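You operate a simulated robot arm through the tools that you are given. There is no shell and no other tool. Be economical: measure what you need, move in short steps, check, and stop when the job is done.

You run a simulated robot arm. Do the job below in one go: nothing can be reset, and whatever is moved stays where it is left.

TASK
Press the plus key two times.

The check looks at the end state, three seconds after you hand in, the way a careful person would. Anything else that was tipped, shoved, dropped, spilled or broken makes it a failure.

THE ROBOT
A 7-joint arm with a two-finger parallel gripper, fixed in place. Base frame: the origin is at the foot of the arm, x ahead of it, y to its left, z up. Readings come in mm, degrees, newtons and seconds.
With the tool pointing down near the work surface it reaches from about 240 to 600 mm from the base axis. Its first joint turns from -66.0 to 66.0 degrees. Payload 2.5 kg.
The tool frame sits at the grasp point between the pads (the TCP): z along the fingers, y along the line on which they close. The tips reach 23 mm beyond it. The gripper opens to 94 mm. The fingers are 38 mm wide and 10 mm thick; the gripper's body (54 by 96 mm) begins 39 mm behind the TCP.
Orientation is that of the tool frame in the base frame, as a unit quaternion [w, x, y, z]. With the fingers straight down and closing along the base's y, the tool's x points along the base's -x, its y along +y and its z along -z.

THE INTERFACE
- The arm moves only by the tool drive_tool. Its argument "motion" is a list that holds one entry, the list of rows, each a list of 6 numbers: the shift along the base's x, y, z in mm, then the turn, a rotation vector about the base's x, y, z in rad. In form: [[[x, y, z, ax, ay, az], ...]]. A call has 1 to 8 rows; each row is the pose to reach, as a shift and turn from the pose commanded when the call began. "jaw" is the finger opening in mm, from 0 to 94, set as the call begins (left out, the last holds). Rows are played at 5 a second. More than 50 mm and 8.6 degrees between two rows, or a gripper value outside its range, and nothing of the call is played. A pose out of reach is approached as far as the arm can. The call stops where the force on the tool passes 40 N (or 10 N more than at its start, if that is more) or the arm is blocked; 0.2 s more then pass. Each finger travels about 108 mm/s and halts on what it meets, pressing with about 26 N; the grip force reading is that of the motor and also rises with nothing between the fingers. The clock runs only during rows and for 0.2 s after the last one: add rows that repeat a pose to give the fingers time. The reply holds the time, the measured pose of the TCP, the force on the tool along the base axes, the opening and the grip force, in the units named above and with some noise, and new pictures: "show" is both (left out), scene, wrist or none.
- Cameras (640 x 400 px; columns grow to the right, rows downward): "scene" is fixed at [94.5, -391.9, 565.8]; the picture's right is [0.96, -0.27, 0.00], its down [-0.10, -0.34, -0.94] and it looks along [0.26, 0.90, -0.35] (base axes); focal length 359 px, centre (320, 200). "wrist" rides on the gripper at [-39, 0, -44] in the tool frame; the picture's right is [0.00, -1.00, 0.00], its down [0.97, 0.00, -0.24] and it looks along [0.24, 0.00, 0.97] (tool axes); focal length 218 px, centre (320, 200).
- probe_pixels(camera, pixels): for up to 12 pixels [column, row] of the newest picture of that camera ("zoom" is the newest enlarged one), the place [x, y, z] in the base frame of the surface seen there, good to about 2 mm. The clock stands still meanwhile.
- inspect(camera, box): a new picture of the part [left, top, right, bottom] of that camera's present view, enlarged. The clock stands still meanwhile.
- job_done(): hands the job in; it is judged then, once.

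Keep the steps short. Do not move on a guess: measure, check each grasp and each placing, and mend mistakes. In all there are 60 turns and 120 pictures (those below and enlarged ones count). Leave the gripper open and the arm clear of the work at the hand-in unless told otherwise, and finish with a single line.

The tools are called after "Call:" as name(argument=value, ...) on one line, values as JSON. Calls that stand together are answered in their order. drive_tool: Moves the arm, as the interface text tells. Its arguments: {"type":"object","properties":{"motion":{"type":"array"},"jaw":{"type":"number"},"show":{"type":"string","enum":["both","scene","wrist","none"]}},"required":["motion"]} The other tools are called the same way: probe_pixels (camera, pixels) gives the place of the surface under pixels of a picture; inspect (camera, box) takes an enlarged picture of a part of a camera's view; job_done () hands the job in.

At the start:

```text
time: 0.0
tool_pos: [297.3, 219.7, 357.0]
ee_rot: [-0.001, 0.0, 1.0, 0.0]
ft_force: [0.4, -0.6, 0.5]
width: 94.0
grip_force: 0.0
```

scene: 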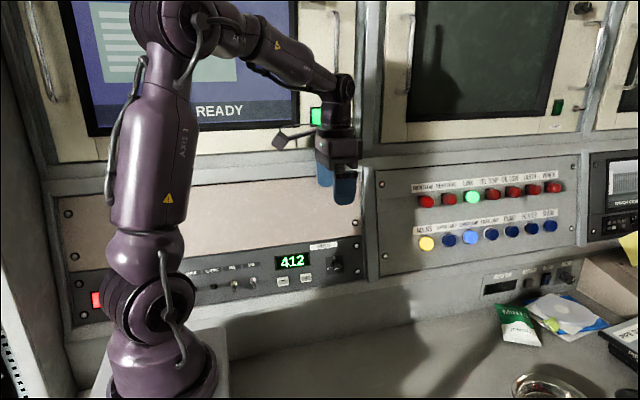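
wrist: 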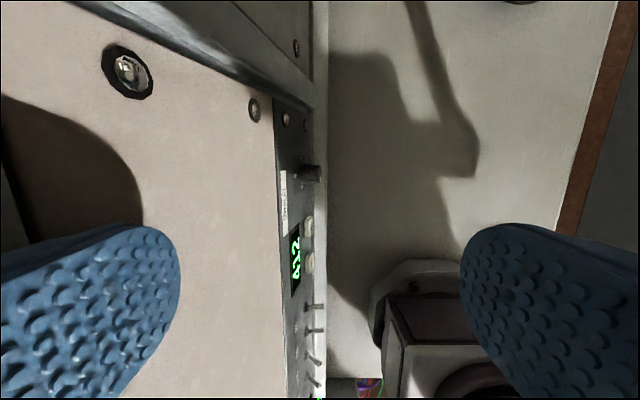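

The panel near (300, 270) shows a 412 display with two keys beneath it. I'll enlarge that area to find the plus key.

Call:
inspect(camera="scene", box=[220, 230, 360, 310])

Call:
inspect(camera="wrist", box=[260, 150, 360, 310])

```text
4.57 times, centred on (290, 270) of scene
```

zoom: 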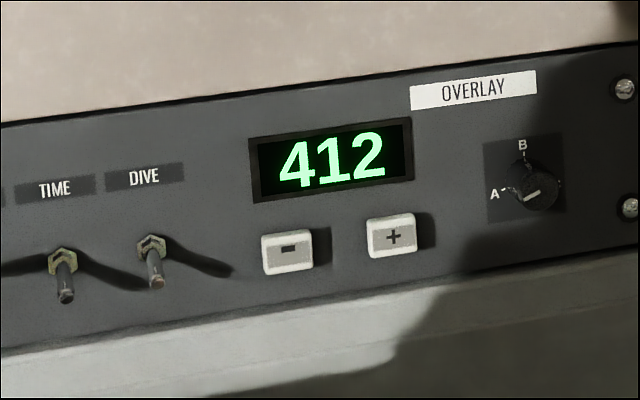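

```text
2.50 times, centred on (310, 230) of wrist
```

zoom: 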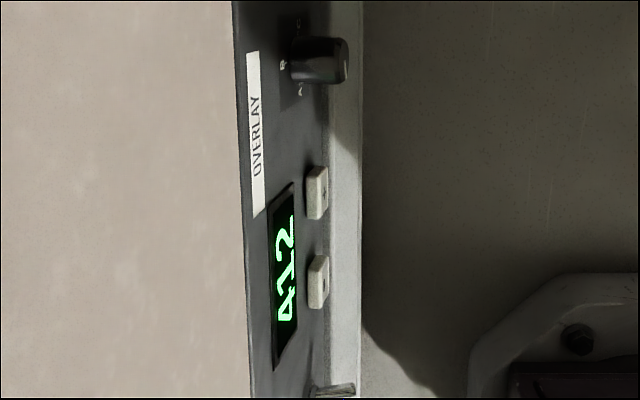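

The right-hand key is plus. I'll enlarge it again in the scene view so I can probe it.

Call:
inspect(camera="scene", box=[270, 250, 350, 300])

```text
8.00 times, centred on (310, 275) of scene
```

zoom: 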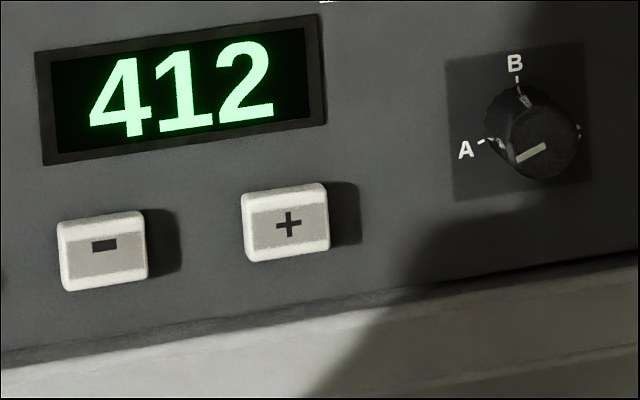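

Next I'll probe the plus key's face at (288,224) and its edges, the minus key, the panel, the knob and the ledge below.

Call:
probe_pixels(camera="zoom", pixels=[[288, 224], [255, 230], [320, 220], [288, 198], [288, 250], [104, 250], [200, 180], [390, 180], [200, 290], [540, 150], [300, 370], [200, 350]])

Call:
probe_pixels(camera="scene", pixels=[[236, 282], [253, 280], [212, 286], [335, 262], [250, 210], [250, 240], [300, 330], [330, 165], [345, 240], [225, 190], [280, 350], [340, 300]])

```text
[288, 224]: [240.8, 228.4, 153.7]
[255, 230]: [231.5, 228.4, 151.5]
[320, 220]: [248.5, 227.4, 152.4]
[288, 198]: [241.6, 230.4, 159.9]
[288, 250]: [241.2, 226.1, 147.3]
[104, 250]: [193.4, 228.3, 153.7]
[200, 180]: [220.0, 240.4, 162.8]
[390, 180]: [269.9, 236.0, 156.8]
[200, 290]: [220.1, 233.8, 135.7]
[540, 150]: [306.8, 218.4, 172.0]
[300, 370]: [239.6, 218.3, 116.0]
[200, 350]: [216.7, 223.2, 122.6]
```

```text
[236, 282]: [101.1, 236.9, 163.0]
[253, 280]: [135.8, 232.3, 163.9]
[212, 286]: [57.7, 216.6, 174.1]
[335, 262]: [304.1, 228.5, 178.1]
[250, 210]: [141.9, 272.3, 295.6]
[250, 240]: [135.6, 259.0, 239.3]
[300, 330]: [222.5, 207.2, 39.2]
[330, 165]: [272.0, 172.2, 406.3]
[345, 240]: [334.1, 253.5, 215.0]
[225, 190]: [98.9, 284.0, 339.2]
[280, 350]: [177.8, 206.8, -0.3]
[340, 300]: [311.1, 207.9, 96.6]
```

The plus key's face is centred at (241, 228, 154) and is about 20 x 13 mm. The panel faces -y and leans back about 14°, and the key stands about 10 mm proud of it. The minus key is about 47 mm to the left and the knob is at x≈307. I'll close the fingers, back off in -y and tilt the tool 45° towards the panel while still high up.

Call:
drive_tool(motion=[[[0, -10, 0, 0.131, 0, 0], [0, -20, 0, 0.262, 0, 0], [0, -30, 0, 0.393, 0, 0], [0, -40, 0, 0.524, 0, 0], [0, -50, 0, 0.654, 0, 0], [0, -60, 0, 0.785, 0, 0], [0, -60, 0, 0.785, 0, 0]]], jaw=0, show="scene")

```text
time: 1.6
tool_pos: [298.7, 158.9, 356.4]
ee_rot: [0.0, 0.0, 0.924, 0.383]
ft_force: [-0.2, 0.1, 1.6]
width: 0.0
grip_force: 25.9
```

scene: 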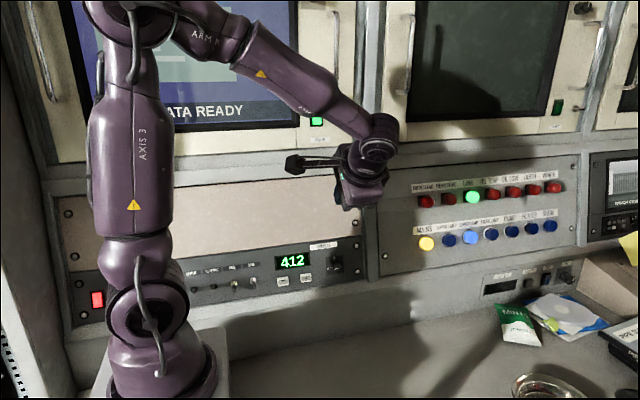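

The tool is tilted 45° and the fingers are closed. I'll move down to stand in front of the key, with the TCP at about (241, 165, 164).

Call:
drive_tool(motion=[[[-15, 0, -30, 0, 0, 0], [-30, 0, -65, 0, 0, 0], [-45, 0, -100, 0, 0, 0], [-56, 3, -135, 0, 0, 0], [-57, 5, -165, 0, 0, 0], [-57, 6, -192, 0, 0, 0], [-57, 6, -192, 0, 0, 0]]])

```text
time: 3.2
tool_pos: [240.4, 165.2, 163.8]
ee_rot: [0.0, 0.001, 0.924, 0.383]
ft_force: [1.5, -1.3, -1.2]
width: 0.0
grip_force: 26.0
```

scene: 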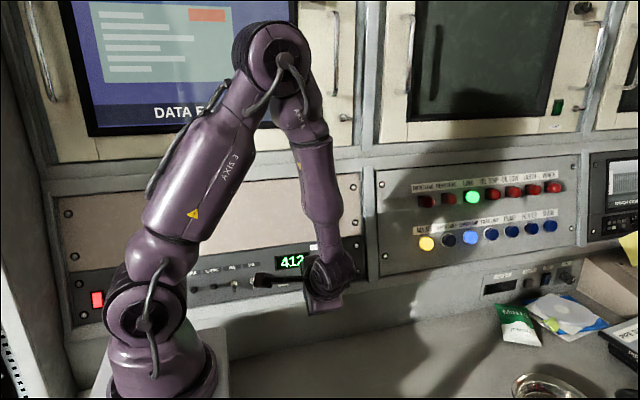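
wrist: 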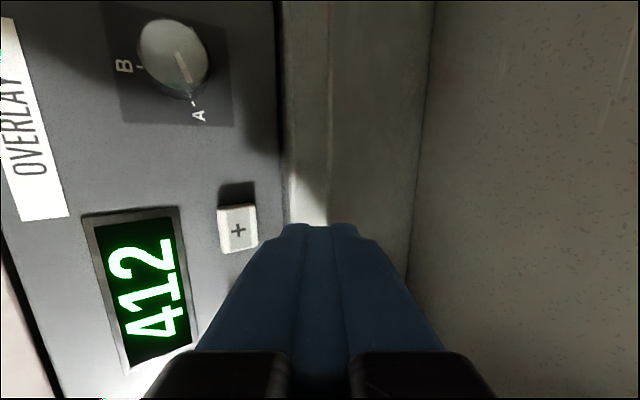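

The plus key is at (238, 230) in the wrist view, the fingertips are just in front of it, and the display still reads 412. I'll check the key, fingertips and bezel positions from this side.

Call:
probe_pixels(camera="wrist", pixels=[[238, 230], [225, 230], [251, 230], [285, 228], [300, 226], [345, 228], [320, 230], [182, 240], [270, 240], [300, 195], [270, 210], [180, 50]])

```text
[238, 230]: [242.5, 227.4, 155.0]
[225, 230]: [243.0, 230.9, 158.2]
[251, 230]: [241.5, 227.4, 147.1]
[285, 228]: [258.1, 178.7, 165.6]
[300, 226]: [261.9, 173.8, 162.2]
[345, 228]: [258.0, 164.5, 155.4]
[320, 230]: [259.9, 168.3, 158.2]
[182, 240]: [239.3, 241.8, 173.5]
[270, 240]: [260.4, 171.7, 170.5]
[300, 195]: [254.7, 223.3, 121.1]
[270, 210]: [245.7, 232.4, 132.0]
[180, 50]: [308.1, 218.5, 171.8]
```

The key is confirmed at (242, 228, 154). I'll approach to a few mm short of contact.

Call:
drive_tool(motion=[[[1, 12, 0, 0, 0, 0], [1, 24, 0, 0, 0, 0], [1, 34, 0, 0, 0, 0], [1, 34, 0, 0, 0, 0]]])

Call:
inspect(camera="wrist", box=[160, 170, 320, 270])

```text
time: 4.2
tool_pos: [242.2, 200.1, 163.0]
ee_rot: [0.0, 0.0, 0.924, 0.382]
ft_force: [1.2, -0.9, 0.6]
width: 0.0
grip_force: 25.6
```

scene: 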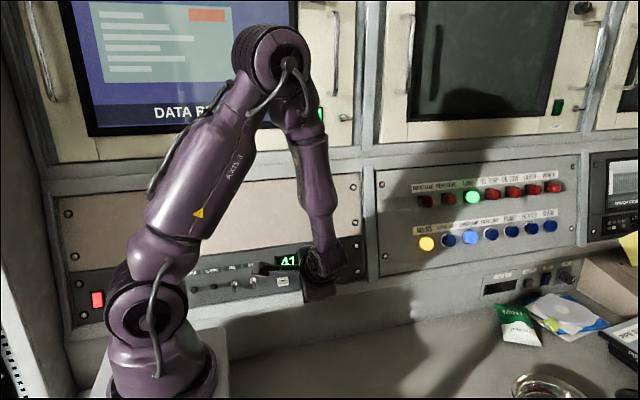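
wrist: 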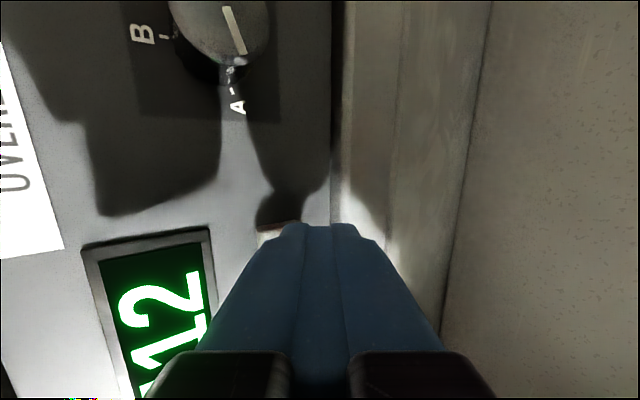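

```text
4.00 times, centred on (240, 220) of wrist
```

zoom: 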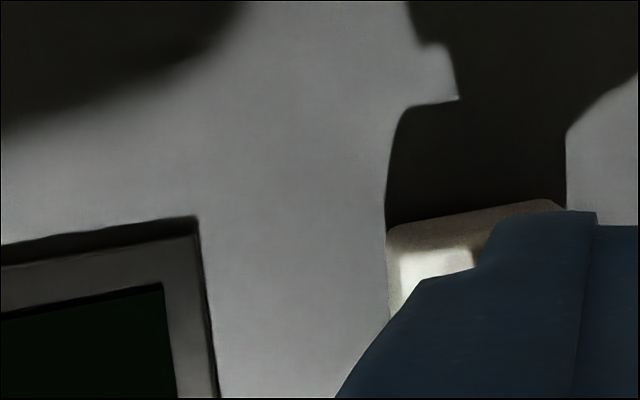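

No contact yet. I'll advance slowly along the panel normal and watch the force.

Call:
drive_tool(motion=[[[0, 1, -0.2, 0, 0, 0], [0, 2, -0.5, 0, 0, 0], [0, 3, -0.7, 0, 0, 0], [0, 4, -1, 0, 0, 0], [0, 5, -1.2, 0, 0, 0]]])

```text
time: 5.4
tool_pos: [242.6, 205.2, 163.5]
ee_rot: [0.0, 0.0, 0.924, 0.383]
ft_force: [-0.3, -0.2, 0.4]
width: 0.0
grip_force: 25.9
```

scene: 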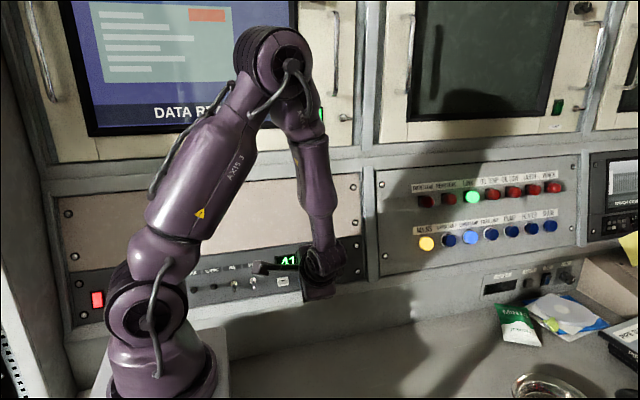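
wrist: 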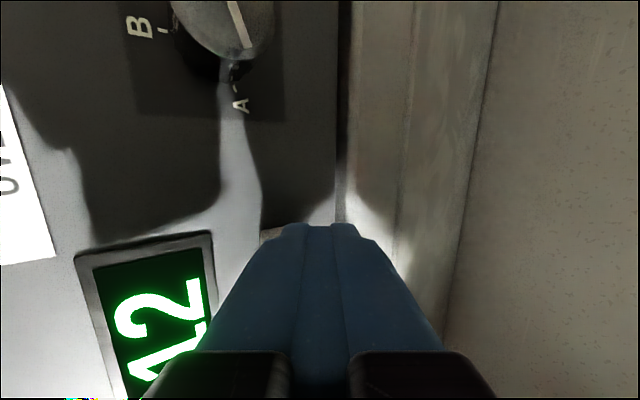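

Still no force and the display still ends in 12. I'll keep creeping forward.

Call:
drive_tool(motion=[[[0, 1, -0.2, 0, 0, 0], [0, 2, -0.5, 0, 0, 0], [0, 3, -0.7, 0, 0, 0]]], show="wrist")

```text
time: 6.2
tool_pos: [241.9, 206.9, 163.1]
ee_rot: [0.0, 0.0, 0.924, 0.382]
ft_force: [0.2, 0.2, 0.1]
width: 0.0
grip_force: 26.4
```

wrist: 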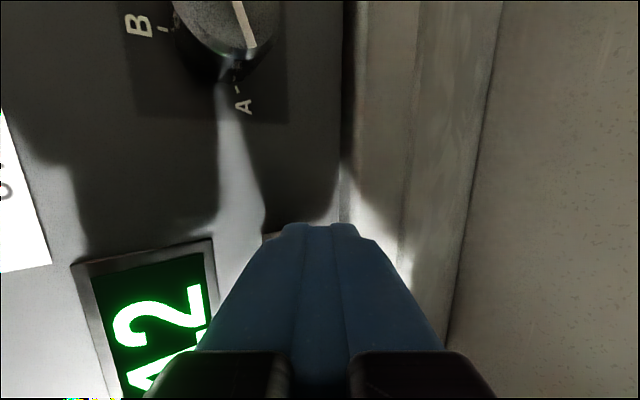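

Call:
drive_tool(motion=[[[0, 1, -0.2, 0, 0, 0], [0, 2, -0.5, 0, 0, 0], [0, 3, -0.7, 0, 0, 0]]], show="wrist")

```text
time: 7.0
tool_pos: [242.4, 210.9, 161.7]
ee_rot: [0.001, 0.001, 0.924, 0.382]
ft_force: [1.4, -7.5, 3.3]
width: 0.0
grip_force: 25.9
```

wrist: 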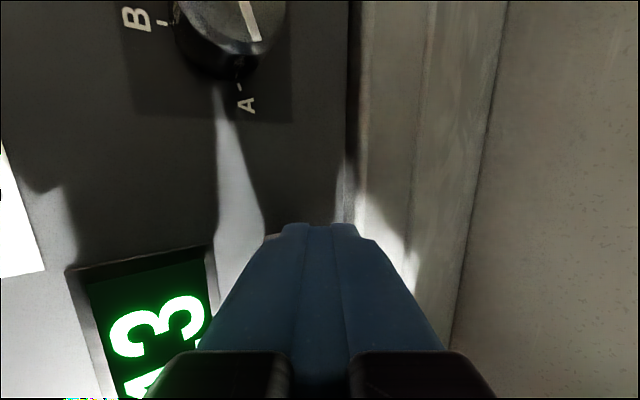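

The force along y rose to 7.5 N and the display's last digit is now 3, so the first press registered. I'll back off 8 mm to release the key and check.

Call:
drive_tool(motion=[[[0, -4, 1, 0, 0, 0], [0, -8, 2, 0, 0, 0], [0, -8, 2, 0, 0, 0], [0, -8, 2, 0, 0, 0]]], show="wrist")

```text
time: 8.0
tool_pos: [242.0, 202.4, 164.0]
ee_rot: [0.001, 0.0, 0.924, 0.383]
ft_force: [-0.7, 0.0, -0.6]
width: 0.1
grip_force: 25.5
```

wrist: 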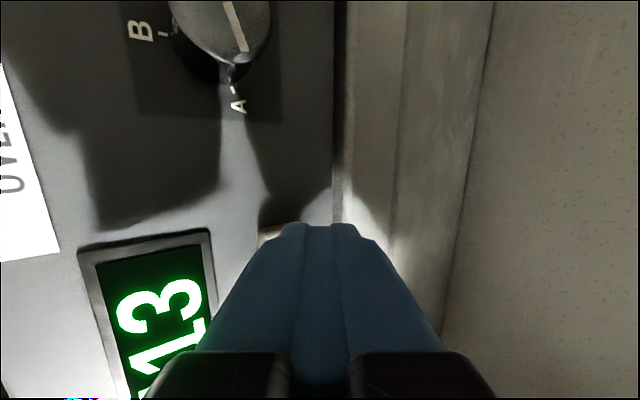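

The key is released and the display shows ..13. I'll repeat the same stroke for the second press.

Call:
drive_tool(motion=[[[0, 3, -0.7, 0, 0, 0], [0, 5, -1.2, 0, 0, 0], [0, 6, -1.5, 0, 0, 0], [0, 7, -1.7, 0, 0, 0], [0, 8, -2, 0, 0, 0]]], show="wrist")

```text
time: 9.2
tool_pos: [241.4, 210.8, 161.3]
ee_rot: [0.001, 0.001, 0.924, 0.382]
ft_force: [0.6, -9.5, 3.9]
width: 0.0
grip_force: 26.1
```

wrist: 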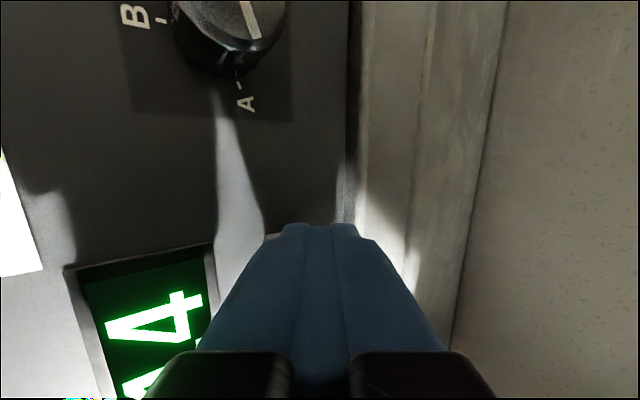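

The last digit is now 4, so the second press registered. I'll withdraw straight back from the panel.

Call:
drive_tool(motion=[[[0, -6, 1.5, 0, 0, 0], [0, -20, 2, 0, 0, 0], [0, -45, 2, 0, 0, 0], [5, -48, 30, 0, 0, 0], [20, -50, 65, 0, 0, 0], [35, -50, 100, 0, 0, 0], [50, -50, 140, 0, 0, 0], [57, -50, 180, 0, 0, 0]]], show="scene")

```text
time: 11.0
tool_pos: [300.0, 158.2, 344.3]
ee_rot: [0.001, -0.001, 0.924, 0.382]
ft_force: [0.3, -0.1, -0.5]
width: 0.0
grip_force: 25.8
```

scene: 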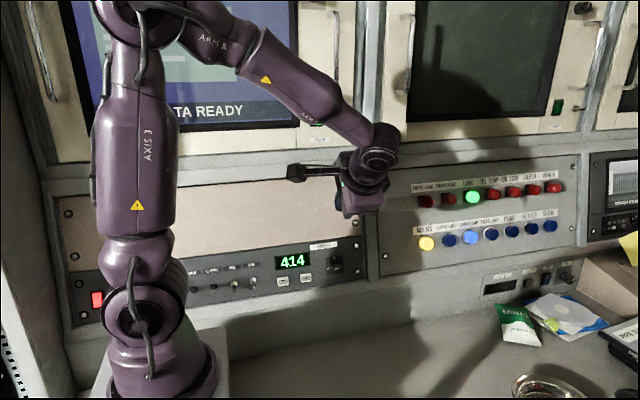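

The display reads 414 and the arm is clear. I'll open the gripper here, where the panel is more than 60 mm away.

Call:
drive_tool(motion=[[[0, -10, 0, 0, 0, 0], [0, -20, 0, 0, 0, 0], [0, -20, 0, 0, 0, 0], [0, -20, 0, 0, 0, 0]]], jaw=94, show="scene")

Call:
inspect(camera="scene", box=[180, 230, 360, 310])

```text
time: 12.0
tool_pos: [297.7, 138.6, 343.7]
ee_rot: [0.0, -0.001, 0.924, 0.383]
ft_force: [0.2, -0.4, -0.3]
width: 94.0
grip_force: 0.0
```

scene: 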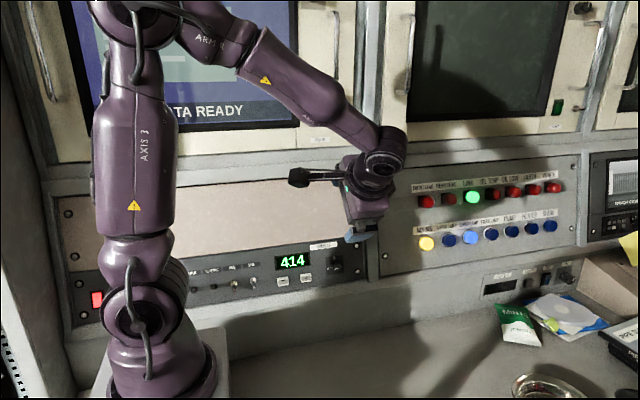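

```text
3.56 times, centred on (270, 270) of scene
```

zoom: 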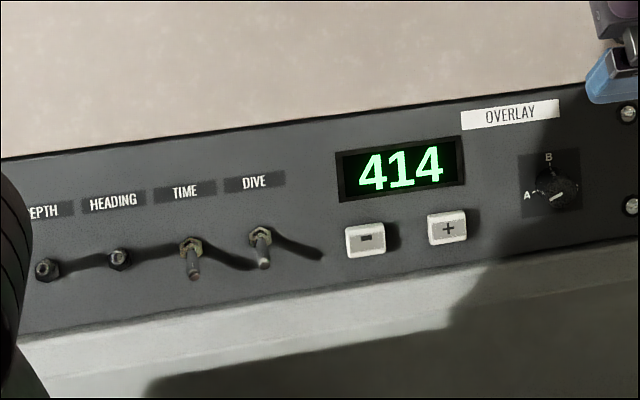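

The display reads 414, both keys are out, and the knob and toggles look untouched. The gripper is open and clear, so I'm handing in.

Call:
job_done()

```text
The job is handed in.
```

I pressed the plus key twice: the display went from 412 to 414, and the arm is clear of the panel with the gripper open.
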